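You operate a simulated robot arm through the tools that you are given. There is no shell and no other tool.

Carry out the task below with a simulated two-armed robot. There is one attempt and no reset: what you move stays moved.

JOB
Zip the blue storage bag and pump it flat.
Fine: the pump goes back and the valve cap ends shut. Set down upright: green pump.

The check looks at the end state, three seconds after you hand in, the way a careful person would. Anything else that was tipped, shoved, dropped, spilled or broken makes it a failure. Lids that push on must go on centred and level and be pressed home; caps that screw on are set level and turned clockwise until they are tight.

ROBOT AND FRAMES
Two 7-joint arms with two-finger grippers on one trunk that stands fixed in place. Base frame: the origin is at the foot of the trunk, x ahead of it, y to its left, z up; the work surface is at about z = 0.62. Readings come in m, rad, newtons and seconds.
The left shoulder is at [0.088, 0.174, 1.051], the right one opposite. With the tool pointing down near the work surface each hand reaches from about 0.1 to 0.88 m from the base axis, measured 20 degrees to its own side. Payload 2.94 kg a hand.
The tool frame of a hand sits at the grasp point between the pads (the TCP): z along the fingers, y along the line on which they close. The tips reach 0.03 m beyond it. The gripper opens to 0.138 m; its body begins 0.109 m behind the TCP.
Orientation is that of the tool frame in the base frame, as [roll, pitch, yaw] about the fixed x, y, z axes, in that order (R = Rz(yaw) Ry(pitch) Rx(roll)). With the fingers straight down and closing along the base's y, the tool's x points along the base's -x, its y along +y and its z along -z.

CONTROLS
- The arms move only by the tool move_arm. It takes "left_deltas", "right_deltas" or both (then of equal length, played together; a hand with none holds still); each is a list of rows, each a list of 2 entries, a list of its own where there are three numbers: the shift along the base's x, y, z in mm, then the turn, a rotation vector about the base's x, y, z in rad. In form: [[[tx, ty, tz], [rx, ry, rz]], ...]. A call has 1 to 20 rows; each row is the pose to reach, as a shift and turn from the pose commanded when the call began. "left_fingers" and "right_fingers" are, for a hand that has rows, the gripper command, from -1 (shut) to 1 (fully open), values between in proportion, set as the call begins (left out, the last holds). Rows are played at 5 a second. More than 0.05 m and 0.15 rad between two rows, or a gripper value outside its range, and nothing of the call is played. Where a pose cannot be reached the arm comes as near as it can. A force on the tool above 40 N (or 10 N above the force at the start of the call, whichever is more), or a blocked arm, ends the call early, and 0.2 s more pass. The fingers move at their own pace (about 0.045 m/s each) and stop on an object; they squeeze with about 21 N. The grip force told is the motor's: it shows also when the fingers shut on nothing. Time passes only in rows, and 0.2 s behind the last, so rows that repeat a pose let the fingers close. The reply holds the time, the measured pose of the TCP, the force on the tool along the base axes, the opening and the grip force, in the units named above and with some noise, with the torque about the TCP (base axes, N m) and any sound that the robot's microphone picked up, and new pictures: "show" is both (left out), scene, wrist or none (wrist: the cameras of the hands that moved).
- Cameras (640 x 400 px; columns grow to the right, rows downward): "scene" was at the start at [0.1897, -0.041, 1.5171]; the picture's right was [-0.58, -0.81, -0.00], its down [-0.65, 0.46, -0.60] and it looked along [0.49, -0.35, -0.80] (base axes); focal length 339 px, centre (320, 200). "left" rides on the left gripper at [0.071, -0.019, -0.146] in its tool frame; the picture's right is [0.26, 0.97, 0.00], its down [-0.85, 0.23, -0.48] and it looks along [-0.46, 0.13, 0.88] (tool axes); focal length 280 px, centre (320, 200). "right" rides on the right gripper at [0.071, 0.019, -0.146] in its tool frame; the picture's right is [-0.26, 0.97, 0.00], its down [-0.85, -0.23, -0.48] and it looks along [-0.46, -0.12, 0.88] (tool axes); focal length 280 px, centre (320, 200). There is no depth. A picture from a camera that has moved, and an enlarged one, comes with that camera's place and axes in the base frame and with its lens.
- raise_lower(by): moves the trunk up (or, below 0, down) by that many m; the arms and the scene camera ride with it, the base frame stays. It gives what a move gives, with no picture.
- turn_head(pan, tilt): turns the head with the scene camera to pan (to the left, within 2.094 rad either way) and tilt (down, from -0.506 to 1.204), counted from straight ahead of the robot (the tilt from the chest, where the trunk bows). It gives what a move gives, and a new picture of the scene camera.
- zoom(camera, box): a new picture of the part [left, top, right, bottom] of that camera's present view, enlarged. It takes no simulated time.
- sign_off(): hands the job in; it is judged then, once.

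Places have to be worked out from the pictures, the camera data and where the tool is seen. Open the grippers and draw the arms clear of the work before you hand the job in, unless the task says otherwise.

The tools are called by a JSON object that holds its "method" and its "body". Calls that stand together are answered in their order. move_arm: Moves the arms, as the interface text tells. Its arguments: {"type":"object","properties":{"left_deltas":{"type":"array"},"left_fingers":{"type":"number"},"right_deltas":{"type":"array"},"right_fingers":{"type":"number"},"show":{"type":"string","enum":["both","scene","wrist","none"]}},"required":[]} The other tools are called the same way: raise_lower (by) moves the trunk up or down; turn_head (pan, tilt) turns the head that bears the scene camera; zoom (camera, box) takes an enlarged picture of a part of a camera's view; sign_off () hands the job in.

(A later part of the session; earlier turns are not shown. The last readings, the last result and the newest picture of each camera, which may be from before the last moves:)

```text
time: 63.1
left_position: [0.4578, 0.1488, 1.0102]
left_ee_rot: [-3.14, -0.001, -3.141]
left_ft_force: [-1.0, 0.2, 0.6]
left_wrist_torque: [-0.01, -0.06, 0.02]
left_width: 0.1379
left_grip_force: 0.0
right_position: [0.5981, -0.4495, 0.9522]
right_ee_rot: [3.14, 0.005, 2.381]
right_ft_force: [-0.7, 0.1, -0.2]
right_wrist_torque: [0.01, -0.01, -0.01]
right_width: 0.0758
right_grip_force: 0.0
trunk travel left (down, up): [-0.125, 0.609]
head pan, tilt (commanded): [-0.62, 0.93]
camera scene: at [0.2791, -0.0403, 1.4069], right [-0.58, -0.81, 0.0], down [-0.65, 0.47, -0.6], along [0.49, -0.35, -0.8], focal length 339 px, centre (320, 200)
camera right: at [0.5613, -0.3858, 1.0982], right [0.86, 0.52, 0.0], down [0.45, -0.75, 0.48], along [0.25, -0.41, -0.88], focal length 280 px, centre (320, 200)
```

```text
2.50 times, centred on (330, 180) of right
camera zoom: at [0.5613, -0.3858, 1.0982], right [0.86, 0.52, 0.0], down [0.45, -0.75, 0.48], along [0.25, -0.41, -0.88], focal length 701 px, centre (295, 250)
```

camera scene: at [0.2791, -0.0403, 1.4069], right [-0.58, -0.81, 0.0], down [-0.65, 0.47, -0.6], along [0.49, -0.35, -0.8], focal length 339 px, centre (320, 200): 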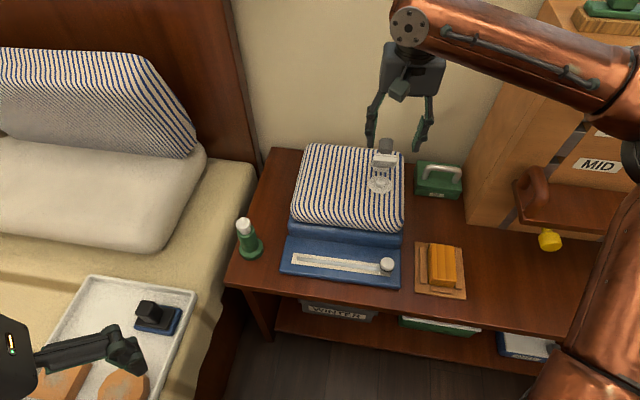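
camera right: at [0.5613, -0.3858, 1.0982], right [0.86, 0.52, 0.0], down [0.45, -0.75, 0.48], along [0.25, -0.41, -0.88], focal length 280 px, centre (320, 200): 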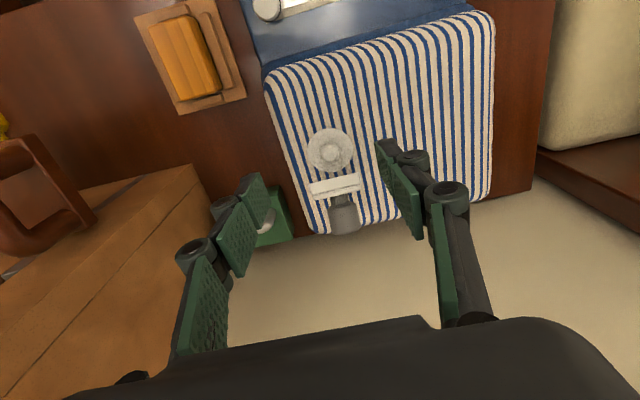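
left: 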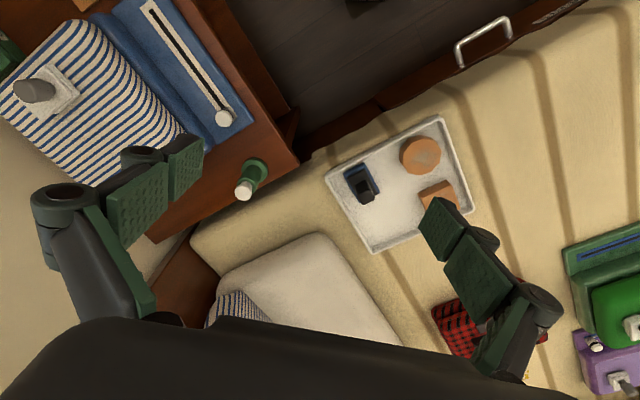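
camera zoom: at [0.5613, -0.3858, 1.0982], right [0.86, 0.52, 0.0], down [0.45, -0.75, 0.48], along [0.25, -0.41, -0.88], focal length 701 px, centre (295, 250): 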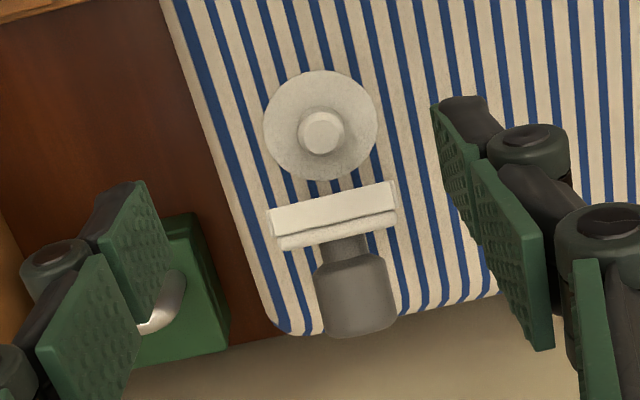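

The valve spout on its round disc is now bare, near (0.631, -0.475, 0.77), and the cap leans about 65° open. I close the fingers and descend just in front of the cap, tips above the spout.

{"method": "move_arm", "body": {"right_deltas": [[[0, 0, -20], [0, 0, 0]], [[0, 0, -40], [0, 0, 0]], [[0, 0, -60], [0, 0, 0]], [[0, 0, -80], [0, 0, 0]], [[0, 0, -100], [0, 0, 0]], [[0, 0, -112], [0, 0, 0]]], "right_fingers": -1, "show": "both"}}

{"method": "zoom", "body": {"camera": "scene", "box": [340, 120, 440, 210]}}

{"method": "zoom", "body": {"camera": "right", "box": [240, 100, 420, 260]}}

```text
time: 64.5
left_position: [0.4578, 0.1478, 1.0089]
left_ee_rot: [-3.141, 0.0, -3.141]
left_ft_force: [-0.2, -0.2, 0.7]
left_wrist_torque: [-0.01, 0.0, 0.04]
left_width: 0.1381
left_grip_force: 0.1
right_position: [0.5988, -0.4474, 0.8375]
right_ee_rot: [3.14, 0.003, 2.384]
right_ft_force: [0.3, 0.3, -1.1]
right_wrist_torque: [-0.01, 0.01, -0.01]
right_width: 0.0
right_grip_force: 20.9
trunk travel left (down, up): [-0.125, 0.609]
head pan, tilt (commanded): [-0.62, 0.93]
camera scene: at [0.2804, -0.0402, 1.4066], right [-0.58, -0.81, 0.0], down [-0.65, 0.47, -0.6], along [0.49, -0.35, -0.8], focal length 339 px, centre (320, 200)
camera right: at [0.5622, -0.3839, 0.9835], right [0.85, 0.52, 0.0], down [0.46, -0.75, 0.48], along [0.25, -0.41, -0.88], focal length 280 px, centre (320, 200)
```

scene: 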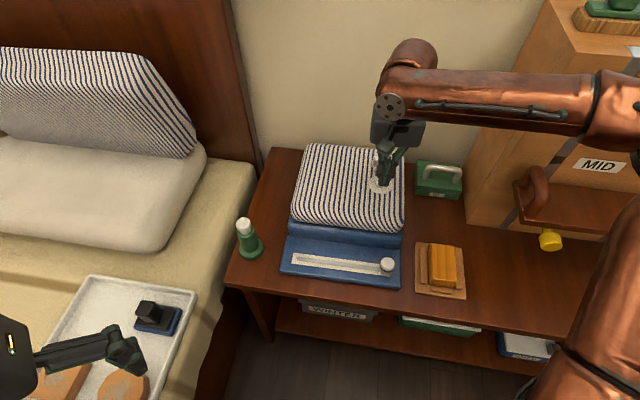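
right: 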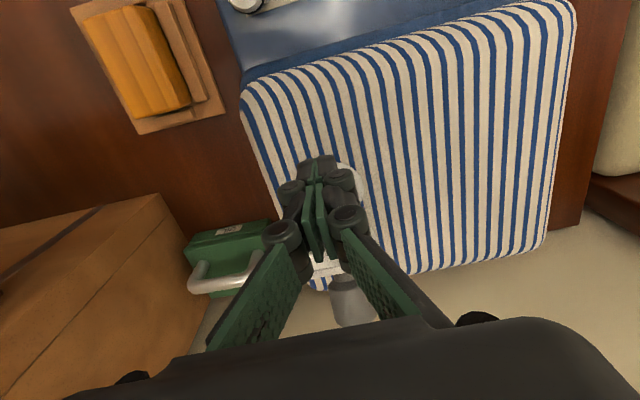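

```text
4.44 times, centred on (390, 165) of scene
camera zoom: at [0.2804, -0.0402, 1.4066], right [-0.58, -0.81, 0.0], down [-0.65, 0.47, -0.6], along [0.49, -0.35, -0.8], focal length 1507 px, centre (9, 356)
```

zoom: 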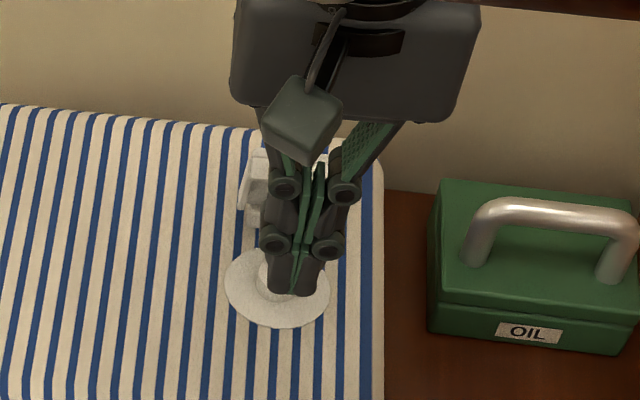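

```text
2.50 times, centred on (330, 180) of right
camera zoom: at [0.5622, -0.3839, 0.9835], right [0.85, 0.52, 0.0], down [0.46, -0.75, 0.48], along [0.25, -0.41, -0.88], focal length 701 px, centre (295, 250)
```

zoom: 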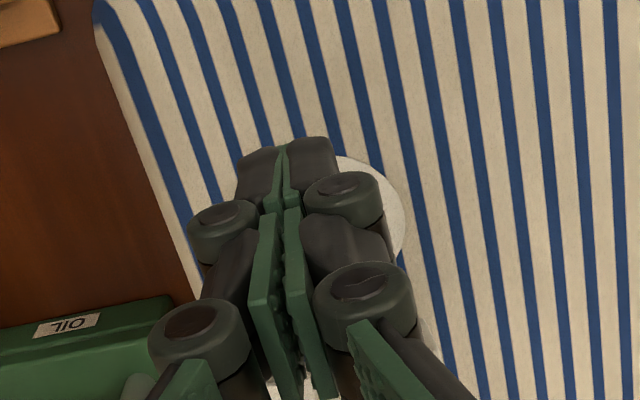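

The closed fingers are in front of the cap. I push slowly to the rear by 48 mm, then look.

{"method": "move_arm", "body": {"right_deltas": [[[5.8, -5.5, 0], [0, 0, 0]], [[11.6, -11, 0], [0, 0, 0]], [[17.4, -16.6, 0], [0, 0, 0]], [[23.2, -22, 0], [0, 0, 0]], [[29, -27.6, 0], [0, 0, 0]], [[34.8, -33.1, 0], [0, 0, 0]]], "show": "both"}}

{"method": "zoom", "body": {"camera": "scene", "box": [340, 120, 440, 210]}}

```text
time: 65.9
left_position: [0.4586, 0.1482, 1.0087]
left_ee_rot: [-3.141, -0.001, -3.141]
left_ft_force: [-1.3, -0.2, 0.0]
left_wrist_torque: [-0.01, 0.0, -0.05]
left_width: 0.138
left_grip_force: 0.0
right_position: [0.6343, -0.4811, 0.8356]
right_ee_rot: [-3.141, 0.003, 2.382]
right_ft_force: [0.4, 0.3, 0.5]
right_wrist_torque: [0.0, 0.0, 0.01]
right_width: 0.0002
right_grip_force: 20.5
trunk travel left (down, up): [-0.125, 0.609]
head pan, tilt (commanded): [-0.62, 0.93]
camera scene: at [0.2805, -0.0405, 1.4065], right [-0.58, -0.81, 0.0], down [-0.65, 0.47, -0.6], along [0.49, -0.35, -0.8], focal length 339 px, centre (320, 200)
camera right: at [0.5961, -0.4176, 0.9825], right [0.85, 0.52, 0.0], down [0.46, -0.75, 0.48], along [0.25, -0.41, -0.88], focal length 280 px, centre (320, 200)
```

scene: 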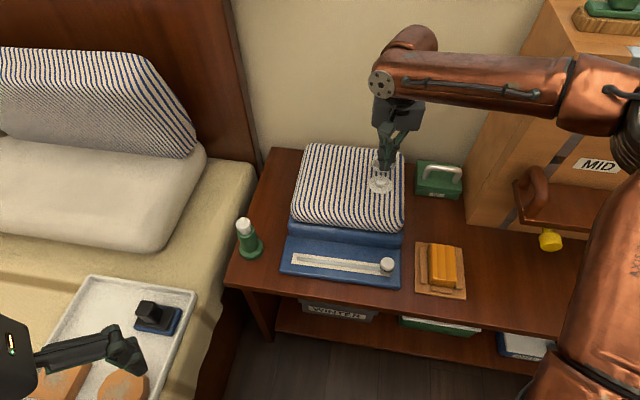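
right: 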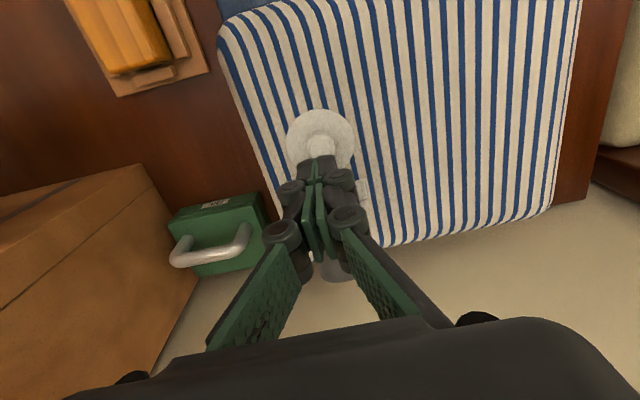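

```text
4.44 times, centred on (390, 165) of scene
camera zoom: at [0.2805, -0.0405, 1.4065], right [-0.58, -0.81, 0.0], down [-0.65, 0.47, -0.6], along [0.49, -0.35, -0.8], focal length 1507 px, centre (9, 356)
```

zoom: 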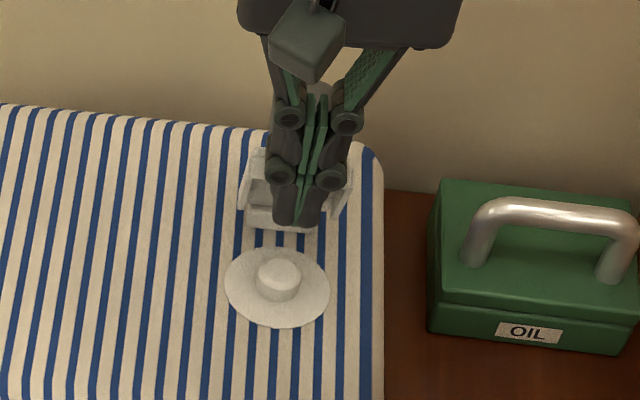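

Contact just begins. I push a further 45 mm to the rear.

{"method": "move_arm", "body": {"right_deltas": [[[5, -4.8, 0], [0, 0, 0]], [[10, -9.6, 0], [0, 0, 0]], [[15, -14.4, 0], [0, 0, 0]], [[20, -19.2, 0], [0, 0, 0]], [[25, -24, 0], [0, 0, 0]], [[29, -27.6, 0], [0, 0, 0]], [[32.6, -31, 0], [0, 0, 0]]], "show": "both"}}

{"method": "zoom", "body": {"camera": "scene", "box": [340, 120, 440, 210]}}

```text
time: 67.5
left_position: [0.4586, 0.1472, 1.0094]
left_ee_rot: [-3.141, 0.0, -3.141]
left_ft_force: [-0.6, 1.5, 0.2]
left_wrist_torque: [-0.01, -0.03, -0.01]
left_width: 0.138
left_grip_force: 0.0
right_position: [0.6644, -0.5107, 0.8394]
right_ee_rot: [-3.14, 0.0, 2.384]
right_ft_force: [-4.8, 3.8, 0.5]
right_wrist_torque: [0.02, 0.19, -0.02]
right_width: 0.0059
right_grip_force: 20.8
trunk travel left (down, up): [-0.125, 0.609]
head pan, tilt (commanded): [-0.62, 0.93]
camera scene: at [0.2799, -0.0399, 1.4067], right [-0.58, -0.81, 0.0], down [-0.65, 0.47, -0.6], along [0.49, -0.35, -0.8], focal length 339 px, centre (320, 200)
camera right: at [0.6283, -0.4478, 0.9846], right [0.85, 0.52, 0.0], down [0.46, -0.75, 0.48], along [0.25, -0.41, -0.88], focal length 280 px, centre (320, 200)
```

scene: 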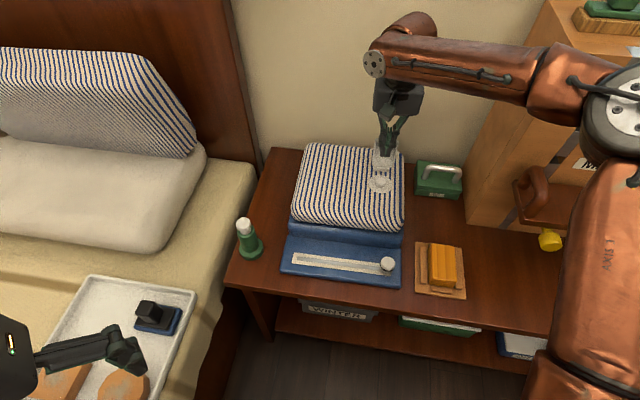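
right: 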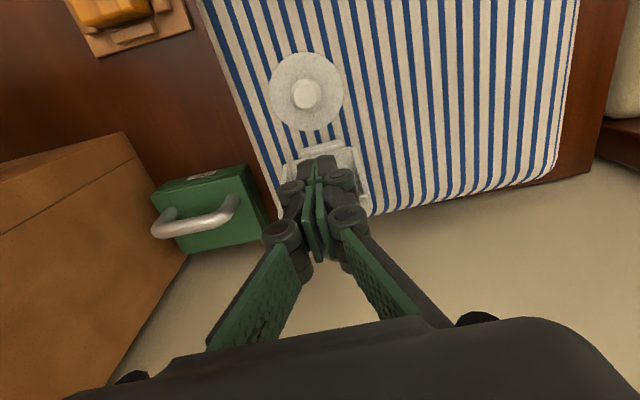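

```text
4.44 times, centred on (390, 165) of scene
camera zoom: at [0.2799, -0.0399, 1.4067], right [-0.58, -0.81, 0.0], down [-0.65, 0.47, -0.6], along [0.49, -0.35, -0.8], focal length 1507 px, centre (9, 356)
```

zoom: 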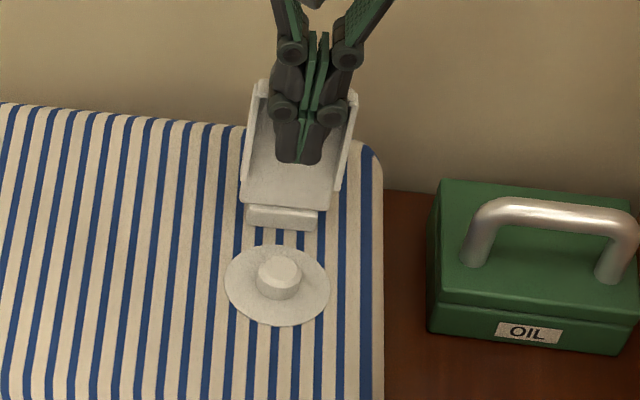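

The cap is now well past upright. I back off, rise, and look at the result.

{"method": "move_arm", "body": {"right_deltas": [[[-15, 14.3, 0], [0, 0, 0]], [[-15, 14.3, 40], [0, 0, 0]], [[-25, 24, 85], [0, 0, 0]], [[-55, 55, 110], [0, 0, 0]], [[-85, 90, 110], [0, 0, 0]], [[-110, 125, 110], [0, 0, 0]]], "right_fingers": -0.3, "show": "both"}}

{"method": "zoom", "body": {"camera": "scene", "box": [340, 110, 440, 210]}}

{"method": "zoom", "body": {"camera": "right", "box": [240, 100, 460, 280]}}

```text
time: 68.9
left_position: [0.4584, 0.1482, 1.0093]
left_ee_rot: [3.14, -0.002, -3.141]
left_ft_force: [-0.2, 0.9, 0.4]
left_wrist_torque: [-0.01, 0.01, 0.0]
left_width: 0.1382
left_grip_force: 0.0
right_position: [0.5524, -0.383, 0.9464]
right_ee_rot: [3.14, 0.001, 2.38]
right_ft_force: [-0.6, 0.2, 0.8]
right_wrist_torque: [-0.03, -0.01, -0.01]
right_width: 0.0483
right_grip_force: 0.1
trunk travel left (down, up): [-0.125, 0.609]
head pan, tilt (commanded): [-0.62, 0.93]
camera scene: at [0.2797, -0.0395, 1.4068], right [-0.58, -0.81, 0.0], down [-0.65, 0.47, -0.6], along [0.49, -0.35, -0.8], focal length 339 px, centre (320, 200)
camera right: at [0.5153, -0.3189, 1.0916], right [0.85, 0.52, 0.0], down [0.46, -0.75, 0.48], along [0.25, -0.41, -0.88], focal length 280 px, centre (320, 200)
```

scene: 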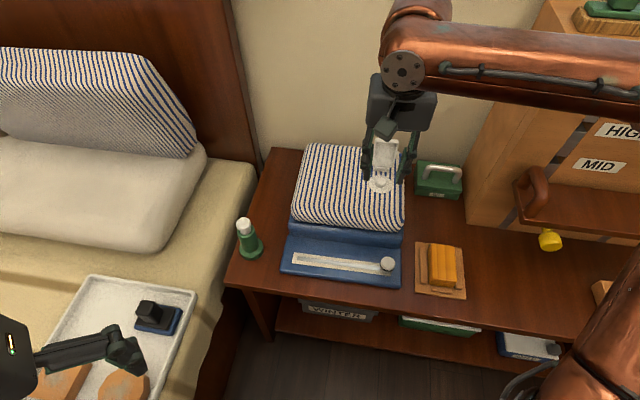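
right: 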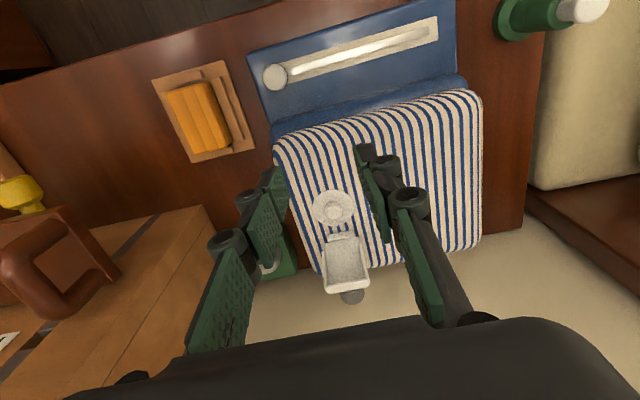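

```text
4.00 times, centred on (390, 160) of scene
camera zoom: at [0.2797, -0.0395, 1.4068], right [-0.58, -0.81, 0.0], down [-0.65, 0.47, -0.6], along [0.49, -0.35, -0.8], focal length 1356 px, centre (40, 360)
```

zoom: 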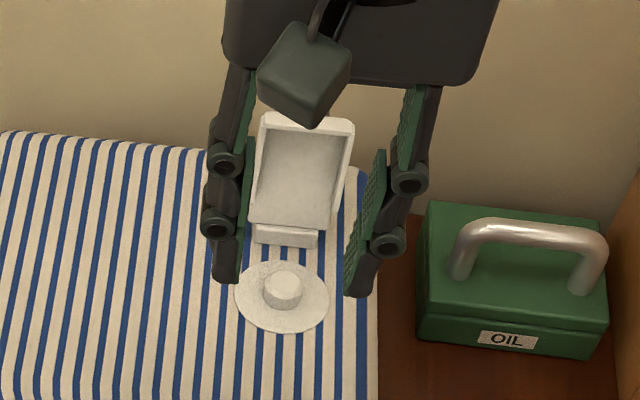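

```text
2.22 times, centred on (350, 190) of right
camera zoom: at [0.5153, -0.3189, 1.0916], right [0.85, 0.52, 0.0], down [0.46, -0.75, 0.48], along [0.25, -0.41, -0.88], focal length 623 px, centre (253, 222)
```

zoom: 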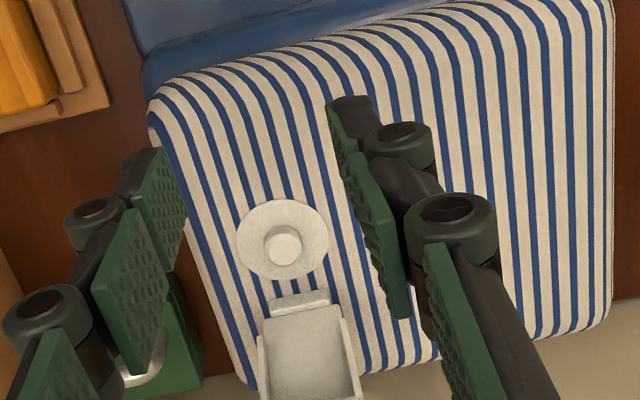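

The valve is open with the cap standing back about 110°. Next the pump, near (0.73, -0.141): I bring the right hand above and short of it to look.

{"method": "move_arm", "body": {"right_deltas": [[[22, 32, 0], [0, 0, 0]], [[44, 64, 0], [0, 0, 0]], [[66, 96, 0], [0, 0, 0]], [[88, 128, 0], [0, 0, 0]], [[110, 160, 0], [0, 0, 0]], [[132, 190, 0], [0, 0, 0]], [[148, 218, 0], [0, 0, 0]], [[148, 218, 0], [0, 0, 0]]], "right_fingers": 0.2, "show": "both"}}

{"method": "zoom", "body": {"camera": "scene", "box": [340, 110, 440, 210]}}

```text
time: 70.7
left_position: [0.4585, 0.1481, 1.0088]
left_ee_rot: [-3.141, -0.002, 3.142]
left_ft_force: [-0.1, -0.2, -0.3]
left_wrist_torque: [0.01, -0.01, -0.02]
left_width: 0.1376
left_grip_force: 0.1
right_position: [0.6589, -0.2413, 0.9509]
right_ee_rot: [3.141, 0.001, 2.38]
right_ft_force: [0.9, 0.1, 0.2]
right_wrist_torque: [-0.01, 0.01, -0.01]
right_width: 0.083
right_grip_force: 0.1
right hand out of reach, approached as far as the arm can: row 5, 6, 7, 8
trunk travel left (down, up): [-0.125, 0.609]
head pan, tilt (commanded): [-0.62, 0.93]
camera scene: at [0.2801, -0.04, 1.4067], right [-0.58, -0.81, 0.0], down [-0.65, 0.47, -0.6], along [0.49, -0.35, -0.8], focal length 339 px, centre (320, 200)
camera right: at [0.6219, -0.1787, 1.0971], right [0.85, 0.52, 0.0], down [0.46, -0.75, 0.48], along [0.25, -0.41, -0.88], focal length 280 px, centre (320, 200)
```

scene: 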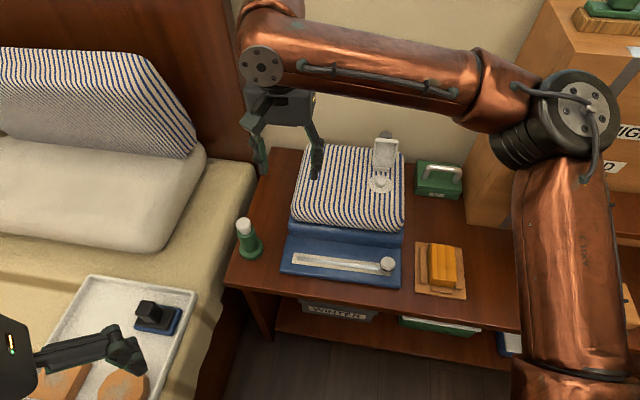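
right: 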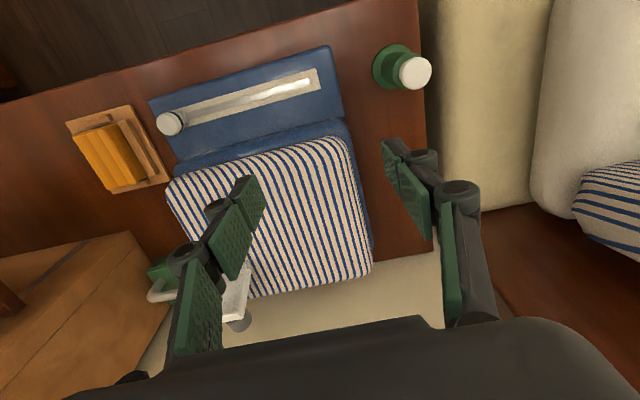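

```text
4.00 times, centred on (390, 160) of scene
camera zoom: at [0.2801, -0.04, 1.4067], right [-0.58, -0.81, 0.0], down [-0.65, 0.47, -0.6], along [0.49, -0.35, -0.8], focal length 1356 px, centre (40, 360)
```

zoom: 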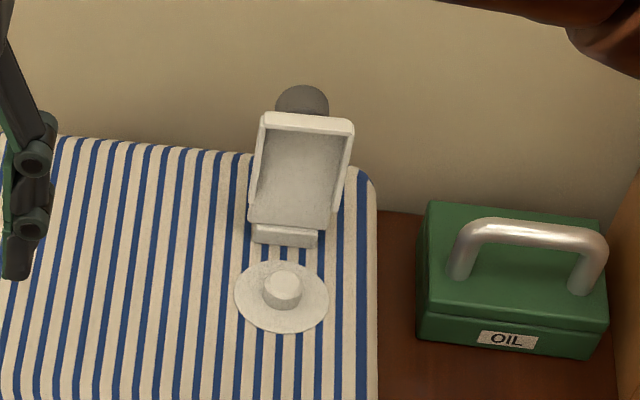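

The pump is still out of this arm's reach by about 0.12 m. I lower the trunk another 0.1 m to bow further forward and see how much that gives.

{"method": "move_arm", "body": {"right_deltas": [[[-20, -20, 20], [0, 0, 0]], [[-40, -40, 50], [0, 0, 0]], [[-40, -40, 80], [0, 0, 0]]], "show": "none"}}

{"method": "raise_lower", "body": {"by": -0.1}}

{"method": "move_arm", "body": {"right_deltas": [[[25, 25, 0], [0, 0, 0]], [[50, 50, 0], [0, 0, 0]], [[70, 80, 0], [0, 0, 0]], [[90, 110, 0], [0, 0, 0]], [[110, 140, 0], [0, 0, 0]], [[110, 140, 0], [0, 0, 0]]], "show": "both"}}

```text
time: 71.5
left_position: [0.4595, 0.1497, 1.0095]
left_ee_rot: [-3.141, 0.0, -3.14]
left_ft_force: [0.2, 0.0, 0.6]
left_wrist_torque: [-0.01, -0.03, 0.02]
left_width: 0.1381
left_grip_force: 0.0
right_position: [0.6196, -0.2782, 1.0295]
right_ee_rot: [-3.14, 0.003, 2.383]
right_ft_force: [-0.5, -0.4, -0.9]
right_wrist_torque: [-0.01, -0.01, 0.0]
right_width: 0.0828
right_grip_force: 0.0
trunk travel left (down, up): [-0.125, 0.609]
head pan, tilt (commanded): [-0.62, 0.93]
```

```text
time: 72.9
left_position: [0.4655, 0.1492, 0.9068]
left_ee_rot: [3.141, -0.009, -3.14]
left_ft_force: [-1.5, 0.3, -0.3]
left_wrist_torque: [0.0, -0.08, 0.01]
left_width: 0.1378
left_grip_force: 0.0
right_position: [0.627, -0.2816, 0.9274]
right_ee_rot: [-3.134, -0.004, 2.383]
right_ft_force: [-0.8, 0.6, -0.8]
right_wrist_torque: [-0.02, -0.09, 0.0]
right_width: 0.0825
right_grip_force: 0.0
trunk travel left (down, up): [-0.025, 0.709]
head pan, tilt (commanded): [-0.62, 0.93]
```

```text
time: 74.3
left_position: [0.471, 0.1502, 0.9032]
left_ee_rot: [3.133, -0.011, -3.138]
left_ft_force: [-1.2, 0.1, -0.1]
left_wrist_torque: [0.01, -0.09, 0.0]
left_width: 0.1382
left_grip_force: 0.0
right_position: [0.6779, -0.2158, 0.9204]
right_ee_rot: [-3.13, -0.002, 2.381]
right_ft_force: [-0.5, 0.0, -0.4]
right_wrist_torque: [0.01, -0.12, 0.02]
right_width: 0.0829
right_grip_force: 0.0
right hand out of reach, approached as far as the arm can: row 3, 4, 5, 6
trunk travel left (down, up): [-0.025, 0.709]
head pan, tilt (commanded): [-0.62, 0.93]
camera scene: at [0.4644, -0.0402, 1.2707], right [-0.58, -0.81, 0.04], down [-0.69, 0.47, -0.56], along [0.44, -0.35, -0.83], focal length 339 px, centre (320, 200)
camera right: at [0.6425, -0.1513, 1.0672], right [0.86, 0.52, -0.01], down [0.46, -0.75, 0.48], along [0.24, -0.41, -0.88], focal length 280 px, centre (320, 200)
```

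scene: 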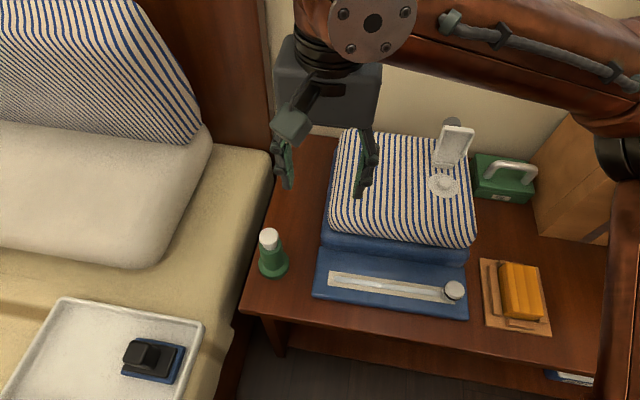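
right: 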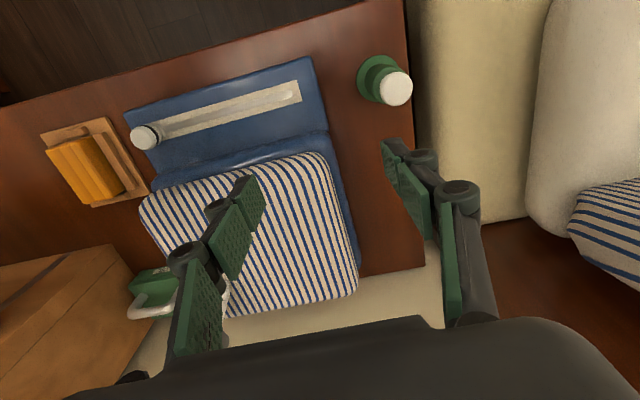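

Deep bowing helps little (only to (0.678, -0.216)). A better way: grip the pump with the hand tilted, reaching ahead of the wrist. I raise the trunk back 0.1 m and turn the hand to face left-forward (yaw +1.2).

{"method": "raise_lower", "body": {"by": 0.1}}

{"method": "move_arm", "body": {"right_deltas": [[[-20, -20, 0], [0, 0, 0.13]], [[-40, -30, 0], [0, 0, 0.26]], [[-60, -30, 0], [0, 0, 0.39]], [[-80, -30, 0], [0, 0, 0.52]], [[-100, -30, 0], [0, 0, 0.65]], [[-110, -30, 0], [0, 0, 0.78]], [[-120, -30, 0], [0, 0, 0.91]], [[-120, -30, 0], [0, 0, 1.04]], [[-120, -30, 0], [0, 0, 1.17]], [[-120, -30, 0], [0, 0, 1.2]]], "show": "both"}}

```text
time: 74.6
left_position: [0.4372, 0.1559, 0.9082]
left_ee_rot: [3.133, 0.055, -3.112]
left_ft_force: [-0.3, -0.6, -1.5]
left_wrist_torque: [0.05, -0.05, 0.03]
left_width: 0.1378
left_grip_force: 0.0
right_position: [0.6404, -0.2297, 0.9578]
right_ee_rot: [3.079, 0.016, 2.327]
right_ft_force: [-0.8, -1.3, -0.4]
right_wrist_torque: [0.11, -0.07, -0.01]
right_width: 0.083
right_grip_force: 0.0
trunk travel left (down, up): [-0.028, 0.707]
head pan, tilt (commanded): [-0.62, 0.93]
stopped: the arm was blocked; the commanded pose is now the measured one
```

```text
time: 74.9
left_position: [0.3919, 0.1513, 0.9108]
left_ee_rot: [-3.111, 0.136, -3.105]
left_ft_force: [-0.6, -0.5, -1.0]
left_wrist_torque: [0.14, 0.06, -0.01]
left_width: 0.1379
left_grip_force: 0.0
right_position: [0.5453, -0.2551, 0.9882]
right_ee_rot: [3.01, 0.073, 2.393]
right_ft_force: [-0.1, -2.0, -1.2]
right_wrist_torque: [0.23, 0.08, 0.06]
right_width: 0.0828
right_grip_force: 0.0
trunk travel left (down, up): [-0.028, 0.707]
head pan, tilt (commanded): [-0.62, 0.93]
stopped in row 1 (left hand): the arm was blocked; the commanded pose is now the measured one
camera scene: at [0.521, -0.0448, 1.2588], right [-0.58, -0.81, 0.06], down [-0.71, 0.47, -0.52], along [0.4, -0.34, -0.85], focal length 339 px, centre (320, 200)
camera right: at [0.4882, -0.2002, 1.1293], right [0.84, 0.53, 0.14], down [0.4, -0.77, 0.5], along [0.38, -0.36, -0.85], focal length 280 px, centre (320, 200)
```

scene: 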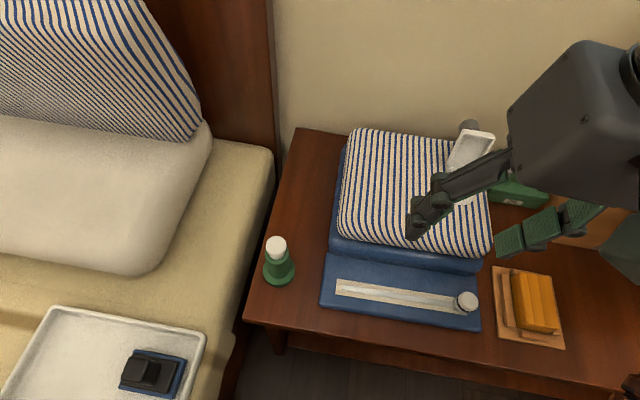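
right: 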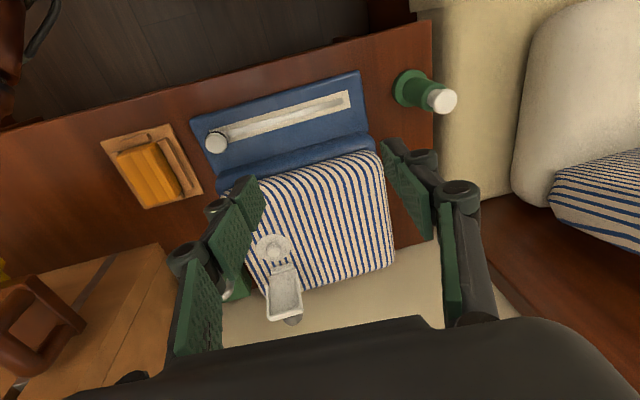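

The trunk seems to be moving oddly (camera now at x 0.52, arm "blocked"). I check the state with a harmless head command before doing anything else.

{"method": "turn_head", "body": {"pan": -0.62, "tilt": 0.93}}

```text
time: 75.5
left_position: [0.3072, 0.1593, 0.9387]
left_ee_rot: [3.14, 0.208, -3.117]
left_ft_force: [-0.4, -1.1, 3.1]
left_wrist_torque: [0.13, -0.03, -0.06]
left_width: 0.1378
left_grip_force: 0.1
right_position: [0.49, -0.2374, 1.0227]
right_ee_rot: [2.96, 0.125, 2.381]
right_ft_force: [-1.7, 0.7, 4.6]
right_wrist_torque: [-0.05, -0.19, -0.02]
right_width: 0.083
right_grip_force: 0.0
trunk travel left (down, up): [-0.028, 0.707]
head pan, tilt (commanded): [-0.62, 0.93]
camera scene: at [0.3664, -0.0402, 1.2955], right [-0.58, -0.81, -0.01], down [-0.65, 0.47, -0.61], along [0.5, -0.35, -0.8], focal length 339 px, centre (320, 200)
```

scene: 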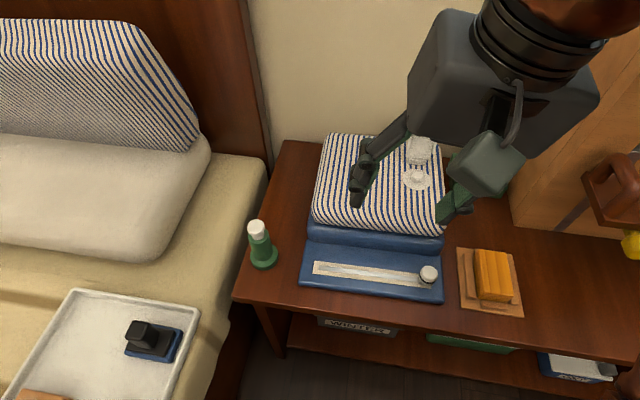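

The trunk had sagged under load in the deep bow and is now recovering. I raise it by 0.1 m right away.

{"method": "raise_lower", "body": {"by": 0.1}}

{"method": "turn_head", "body": {"pan": -0.62, "tilt": 0.93}}

```text
time: 76.4
left_position: [0.3129, 0.1487, 1.0053]
left_ee_rot: [-3.076, 0.277, -3.06]
left_ft_force: [1.0, -0.7, -0.5]
left_wrist_torque: [0.1, 0.06, 0.04]
left_width: 0.1378
left_grip_force: 0.1
right_position: [0.4632, -0.2545, 1.0786]
right_ee_rot: [2.971, 0.144, 2.366]
right_ft_force: [1.6, -1.6, -2.4]
right_wrist_torque: [0.16, 0.07, 0.05]
right_width: 0.0825
right_grip_force: 0.0
trunk travel left (down, up): [-0.096, 0.638]
head pan, tilt (commanded): [-0.62, 0.93]
stopped: the arm was blocked; the commanded pose is now the measured one
```

```text
time: 77.0
left_position: [0.3097, 0.1618, 0.9986]
left_ee_rot: [3.135, 0.211, -3.103]
left_ft_force: [0.7, 0.5, 0.1]
left_wrist_torque: [-0.02, 0.01, -0.03]
left_width: 0.1377
left_grip_force: 0.1
right_position: [0.4891, -0.2408, 1.084]
right_ee_rot: [2.967, 0.127, 2.371]
right_ft_force: [0.2, -0.6, 0.2]
right_wrist_torque: [-0.04, 0.06, -0.02]
right_width: 0.0827
right_grip_force: 0.1
trunk travel left (down, up): [-0.096, 0.638]
head pan, tilt (commanded): [-0.62, 0.93]
camera scene: at [0.3467, -0.0394, 1.3672], right [-0.58, -0.81, 0.02], down [-0.67, 0.47, -0.58], along [0.47, -0.35, -0.81], focal length 339 px, centre (320, 200)
```

scene: 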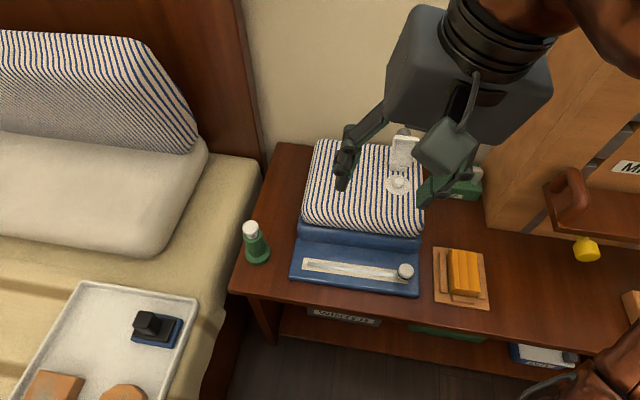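

Recovered mostly. I raise 0.03 m more to the level that was stable before (about -0.10 from the start).

{"method": "raise_lower", "body": {"by": 0.03}}

{"method": "turn_head", "body": {"pan": -0.62, "tilt": 0.93}}

```text
time: 77.6
left_position: [0.2808, 0.1462, 1.0428]
left_ee_rot: [-3.068, 0.345, -3.014]
left_ft_force: [44.7, 0.2, -5.6]
left_wrist_torque: [0.37, 5.66, -0.63]
left_width: 0.1378
left_grip_force: 0.1
right_position: [0.3982, -0.2559, 1.1095]
right_ee_rot: [2.966, 0.169, 2.349]
right_ft_force: [-1.6, -5.2, -1.1]
right_wrist_torque: [0.6, -0.37, 0.15]
right_width: 0.0828
right_grip_force: 0.1
trunk travel left (down, up): [-0.123, 0.611]
head pan, tilt (commanded): [-0.62, 0.93]
stopped: the arm was blocked; the commanded pose is now the measured one
```

```text
time: 78.2
left_position: [0.2628, 0.1497, 1.0368]
left_ee_rot: [-3.102, 0.323, -3.113]
left_ft_force: [-21.8, -4.2, 0.2]
left_wrist_torque: [0.12, -2.43, -0.95]
left_width: 0.1378
left_grip_force: 0.0
right_position: [0.4235, -0.2453, 1.1191]
right_ee_rot: [2.944, 0.167, 2.357]
right_ft_force: [-9.3, 0.4, 0.3]
right_wrist_torque: [-0.06, -1.11, -0.05]
right_width: 0.0828
right_grip_force: 0.0
trunk travel left (down, up): [-0.123, 0.611]
head pan, tilt (commanded): [-0.62, 0.93]
camera scene: at [0.3187, -0.0405, 1.3997], right [-0.58, -0.81, 0.01], down [-0.67, 0.47, -0.58], along [0.47, -0.35, -0.81], focal length 339 px, centre (320, 200)
```

scene: 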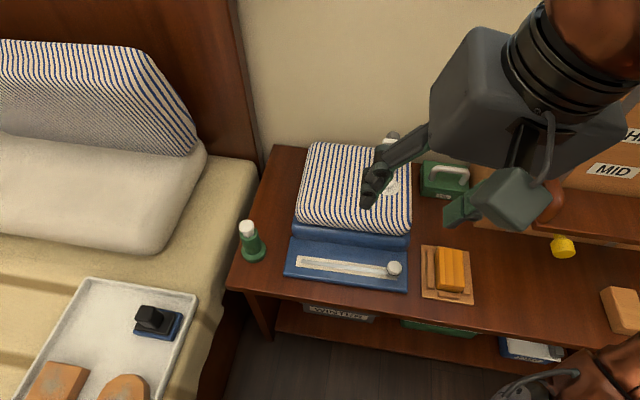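

The left hand shows a 45 N force near the robot's chest: it was drawn into the body during the stops. I move the left hand forward and level both hands.

{"method": "move_arm", "body": {"left_deltas": [[[35, 0, 5], [0.007, 0.08, 0]], [[70, 0, 10], [0.015, 0.16, 0]], [[105, 0, 15], [0.022, 0.24, 0]], [[140, 0, 20], [0.03, 0.325, 0]], [[140, 0, 20], [0.03, 0.325, 0]]], "right_deltas": [[[15, -5, 0], [-0.006, 0.064, 0]], [[30, -10, 0], [-0.012, 0.127, 0]], [[45, -15, 0], [-0.018, 0.19, 0]], [[60, -20, 0], [-0.024, 0.254, 0]], [[60, -20, 0], [-0.024, 0.254, 0]]], "show": "both"}}

```text
time: 79.4
left_position: [0.3758, 0.16, 1.0623]
left_ee_rot: [3.128, 0.017, -3.084]
left_ft_force: [-0.5, 0.7, 1.0]
left_wrist_torque: [0.0, -0.05, -0.02]
left_width: 0.1378
left_grip_force: 0.0
right_position: [0.4584, -0.2639, 1.128]
right_ee_rot: [3.122, 0.019, 2.378]
right_ft_force: [0.2, 0.0, 0.6]
right_wrist_torque: [-0.07, -0.03, -0.02]
right_width: 0.0829
right_grip_force: 0.1
trunk travel left (down, up): [-0.123, 0.611]
head pan, tilt (commanded): [-0.62, 0.93]
camera scene: at [0.2775, -0.0397, 1.4058], right [-0.58, -0.81, 0.0], down [-0.65, 0.47, -0.6], along [0.49, -0.35, -0.8], focal length 339 px, centre (320, 200)
camera right: at [0.4178, -0.2006, 1.2722], right [0.86, 0.52, 0.02], down [0.44, -0.75, 0.49], along [0.27, -0.41, -0.87], focal length 280 px, centre (320, 200)
camera left: at [0.303, 0.1348, 1.2062], right [-0.32, 0.95, 0.01], down [0.83, 0.27, 0.49], along [0.47, 0.16, -0.87], focal length 280 px, centre (320, 200)
```

scene: 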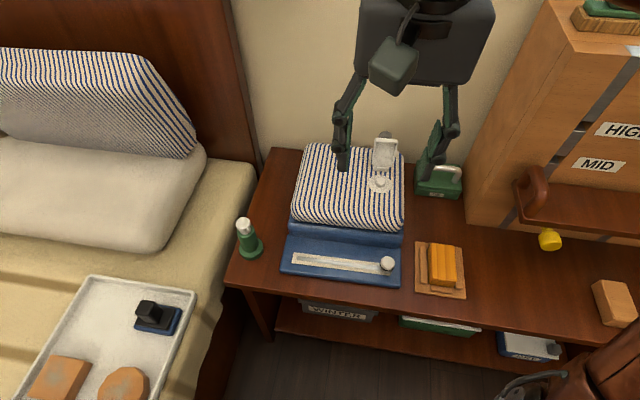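
right: 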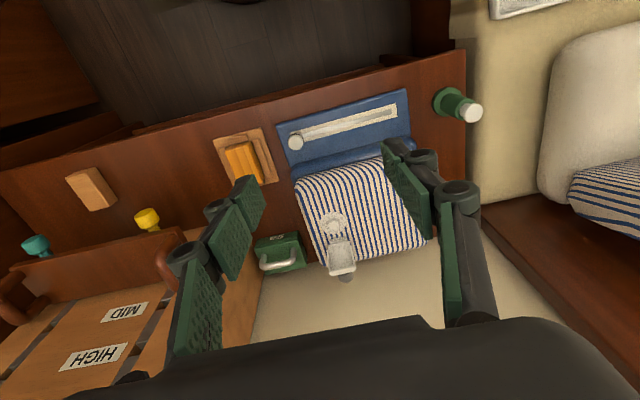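
left: 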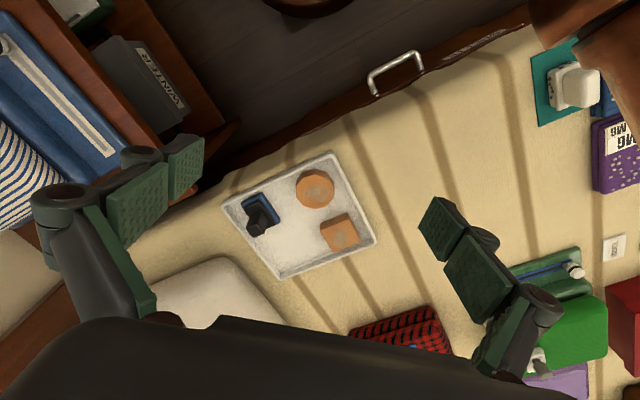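

All is stable again and nothing on the desk has moved. I turn the right hand's yaw by +1.2 rad in place, high above the desk.

{"method": "move_arm", "body": {"right_deltas": [[[0, 0, 0], [0, 0, 0.13]], [[0, 0, 0], [0, 0, 0.26]], [[5, 0, -10], [0, 0, 0.39]], [[10, 0, -20], [0, 0, 0.52]], [[15, 0, -30], [0, 0, 0.65]], [[20, 0, -40], [0, 0, 0.78]], [[25, 0, -50], [0, 0, 0.91]], [[30, 0, -60], [0, 0, 1.04]], [[30, 0, -70], [0, 0, 1.13]], [[30, 0, -80], [0, 0, 1.2]], [[30, 0, -80], [0, 0, 1.2]]], "show": "both"}}

```text
time: 81.8
left_position: [0.381, 0.1588, 1.0584]
left_ee_rot: [3.128, 0.01, -3.087]
left_ft_force: [1.0, 0.5, -0.3]
left_wrist_torque: [0.02, 0.01, 0.02]
left_width: 0.138
left_grip_force: 0.0
right_position: [0.4945, -0.264, 1.0417]
right_ee_rot: [3.125, 0.012, -2.705]
right_ft_force: [-0.9, 0.2, 0.4]
right_wrist_torque: [-0.03, 0.0, 0.04]
right_width: 0.0829
right_grip_force: 0.0
trunk travel left (down, up): [-0.123, 0.611]
head pan, tilt (commanded): [-0.62, 0.93]
camera scene: at [0.2822, -0.04, 1.4042], right [-0.58, -0.81, 0.0], down [-0.65, 0.47, -0.6], along [0.49, -0.35, -0.8], focal length 339 px, centre (320, 200)
camera right: at [0.4216, -0.2796, 1.1878], right [-0.17, 0.99, 0.02], down [0.86, 0.14, 0.48], along [0.47, 0.1, -0.88], focal length 280 px, centre (320, 200)
```

scene: 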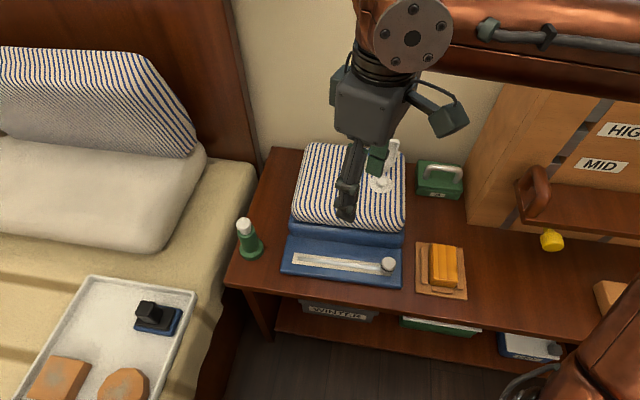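
right: 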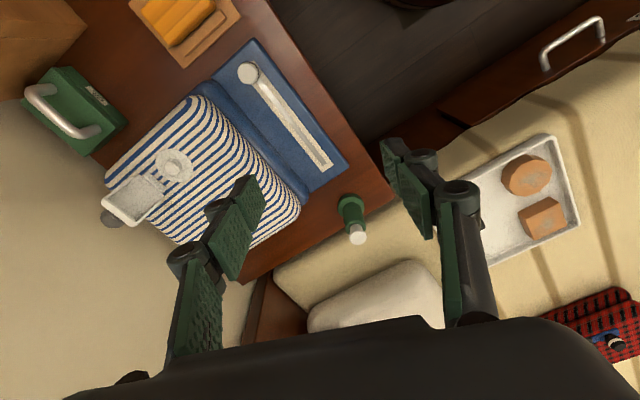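

I refine the pump's place by zooming in on it from both cameras.

{"method": "zoom", "body": {"camera": "scene", "box": [215, 200, 285, 270]}}

{"method": "zoom", "body": {"camera": "right", "box": [310, 170, 400, 260]}}

```text
5.71 times, centred on (250, 235) of scene
camera zoom: at [0.2822, -0.04, 1.4042], right [-0.58, -0.81, 0.0], down [-0.65, 0.47, -0.6], along [0.49, -0.35, -0.8], focal length 1938 px, centre (720, 0)
```

zoom: 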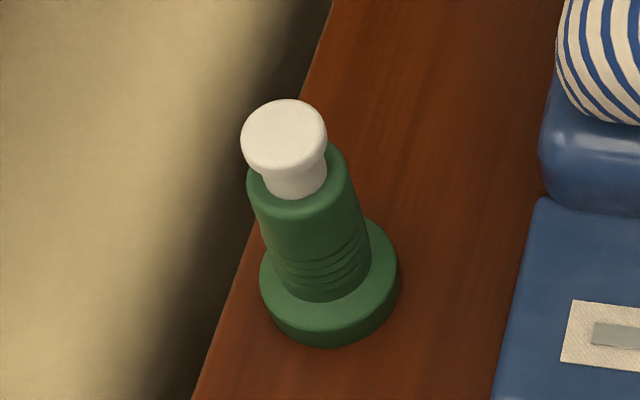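

```text
4.44 times, centred on (355, 215) of right
camera zoom: at [0.4216, -0.2796, 1.1878], right [-0.17, 0.99, 0.02], down [0.86, 0.14, 0.48], along [0.47, 0.1, -0.88], focal length 1246 px, centre (164, 133)
```

zoom: 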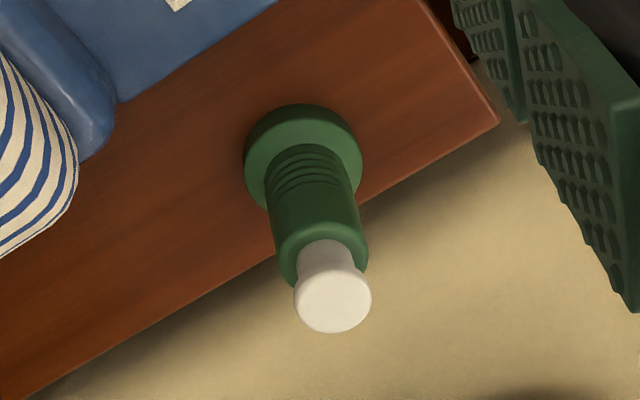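

The pump's axis is at (0.722, -0.1435), body top z ≈ 0.72, plunger top ≈ 0.757, body about 43 mm wide. I move to a pre-grasp point with the hand tilted 0.85 rad, pointing forward-left.

{"method": "move_arm", "body": {"right_deltas": [[[18, 10, -32], [0.04, -0.086, 0]], [[36, 20, -64], [0.08, -0.171, 0]], [[53, 29, -95], [0.12, -0.257, 0]], [[71, 39, -127], [0.16, -0.342, 0]], [[89, 49, -159], [0.2, -0.428, 0]], [[107, 59, -190], [0.24, -0.513, 0]], [[124, 69, -222], [0.28, -0.6, 0]], [[142, 79, -254], [0.32, -0.685, 0]], [[160, 88, -286], [0.36, -0.77, 0]], [[160, 88, -286], [0.36, -0.77, 0]]], "right_fingers": 0.3, "show": "both"}}

{"method": "zoom", "body": {"camera": "scene", "box": [200, 180, 340, 290]}}

```text
time: 84.0
left_position: [0.3794, 0.1594, 1.0593]
left_ee_rot: [3.125, 0.01, -3.085]
left_ft_force: [-0.3, -0.1, 0.6]
left_wrist_torque: [-0.04, -0.03, 0.01]
left_width: 0.138
left_grip_force: 0.0
right_position: [0.6529, -0.176, 0.7582]
right_ee_rot: [3.123, 0.863, -2.709]
right_ft_force: [-0.8, -0.3, 0.3]
right_wrist_torque: [0.03, 0.0, 0.0]
right_width: 0.0895
right_grip_force: 0.0
trunk travel left (down, up): [-0.123, 0.611]
head pan, tilt (commanded): [-0.62, 0.93]
camera scene: at [0.2817, -0.0398, 1.4045], right [-0.58, -0.81, 0.0], down [-0.65, 0.47, -0.6], along [0.49, -0.35, -0.8], focal length 339 px, centre (320, 200)
camera right: at [0.5044, -0.2265, 0.7996], right [-0.26, 0.94, 0.21], down [0.27, -0.14, 0.95], along [0.93, 0.31, -0.22], focal length 280 px, centre (320, 200)
```

scene: 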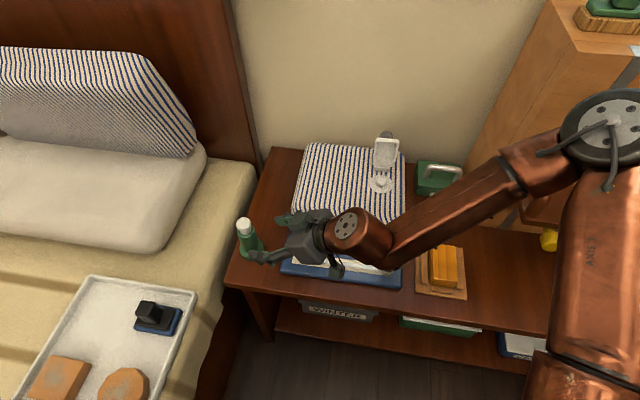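
right: 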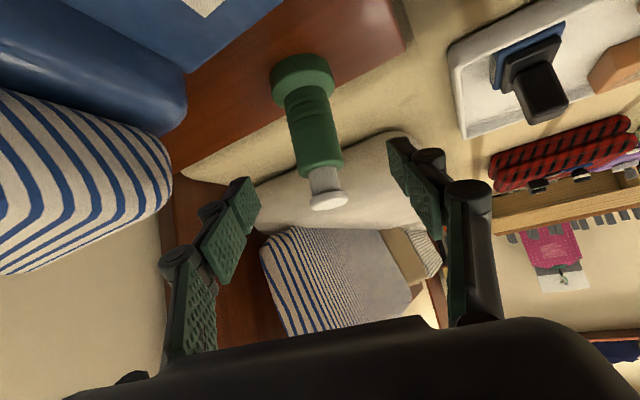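

```text
3.64 times, centred on (270, 235) of scene
camera zoom: at [0.2817, -0.0398, 1.4045], right [-0.58, -0.81, 0.0], down [-0.65, 0.47, -0.6], along [0.49, -0.35, -0.8], focal length 1233 px, centre (502, 73)
```

zoom: 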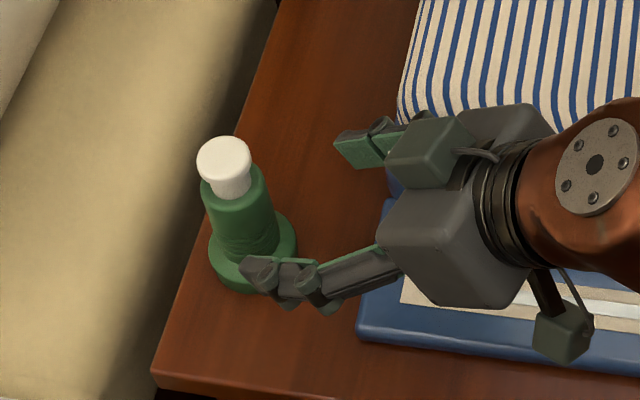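

The pump is centred between the fingers in the wrist view. I advance 100 mm along the tool axis to enclose its body.

{"method": "move_arm", "body": {"right_deltas": [[[14, 6.5, -13], [0, 0, 0]], [[28, 13, -26], [0, 0, 0]], [[42, 19.5, -40], [0, 0, 0]], [[56, 26, -54], [0, 0, 0]], [[69, 32, -67], [0, 0, 0]], [[69, 32, -67], [0, 0, 0]]], "show": "both"}}

{"method": "zoom", "body": {"camera": "scene", "box": [200, 180, 340, 290]}}

```text
time: 85.4
left_position: [0.3797, 0.1589, 1.0591]
left_ee_rot: [3.127, 0.01, -3.086]
left_ft_force: [0.3, 1.4, 0.2]
left_wrist_torque: [0.0, -0.02, -0.02]
left_width: 0.1381
left_grip_force: 0.1
right_position: [0.7221, -0.1442, 0.6915]
right_ee_rot: [3.123, 0.863, -2.708]
right_ft_force: [0.1, 0.9, 0.5]
right_wrist_torque: [-0.02, -0.01, 0.0]
right_width: 0.0897
right_grip_force: 0.0
trunk travel left (down, up): [-0.123, 0.611]
head pan, tilt (commanded): [-0.62, 0.93]
camera scene: at [0.2822, -0.04, 1.4043], right [-0.58, -0.81, 0.0], down [-0.65, 0.47, -0.6], along [0.49, -0.35, -0.8], focal length 339 px, centre (320, 200)
camera right: at [0.5744, -0.1943, 0.7325], right [-0.26, 0.94, 0.21], down [0.28, -0.14, 0.95], along [0.92, 0.31, -0.22], focal length 280 px, centre (320, 200)
```

scene: 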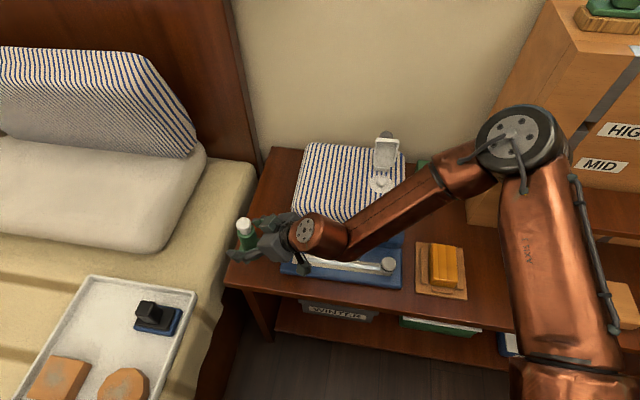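
right: 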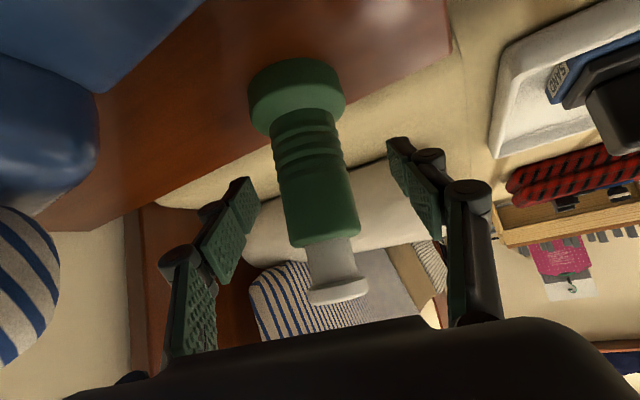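

```text
3.64 times, centred on (270, 235) of scene
camera zoom: at [0.2822, -0.04, 1.4043], right [-0.58, -0.81, 0.0], down [-0.65, 0.47, -0.6], along [0.49, -0.35, -0.8], focal length 1233 px, centre (502, 73)
```

zoom: 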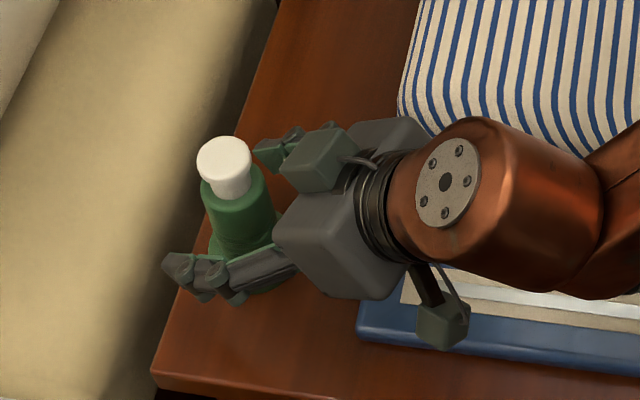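

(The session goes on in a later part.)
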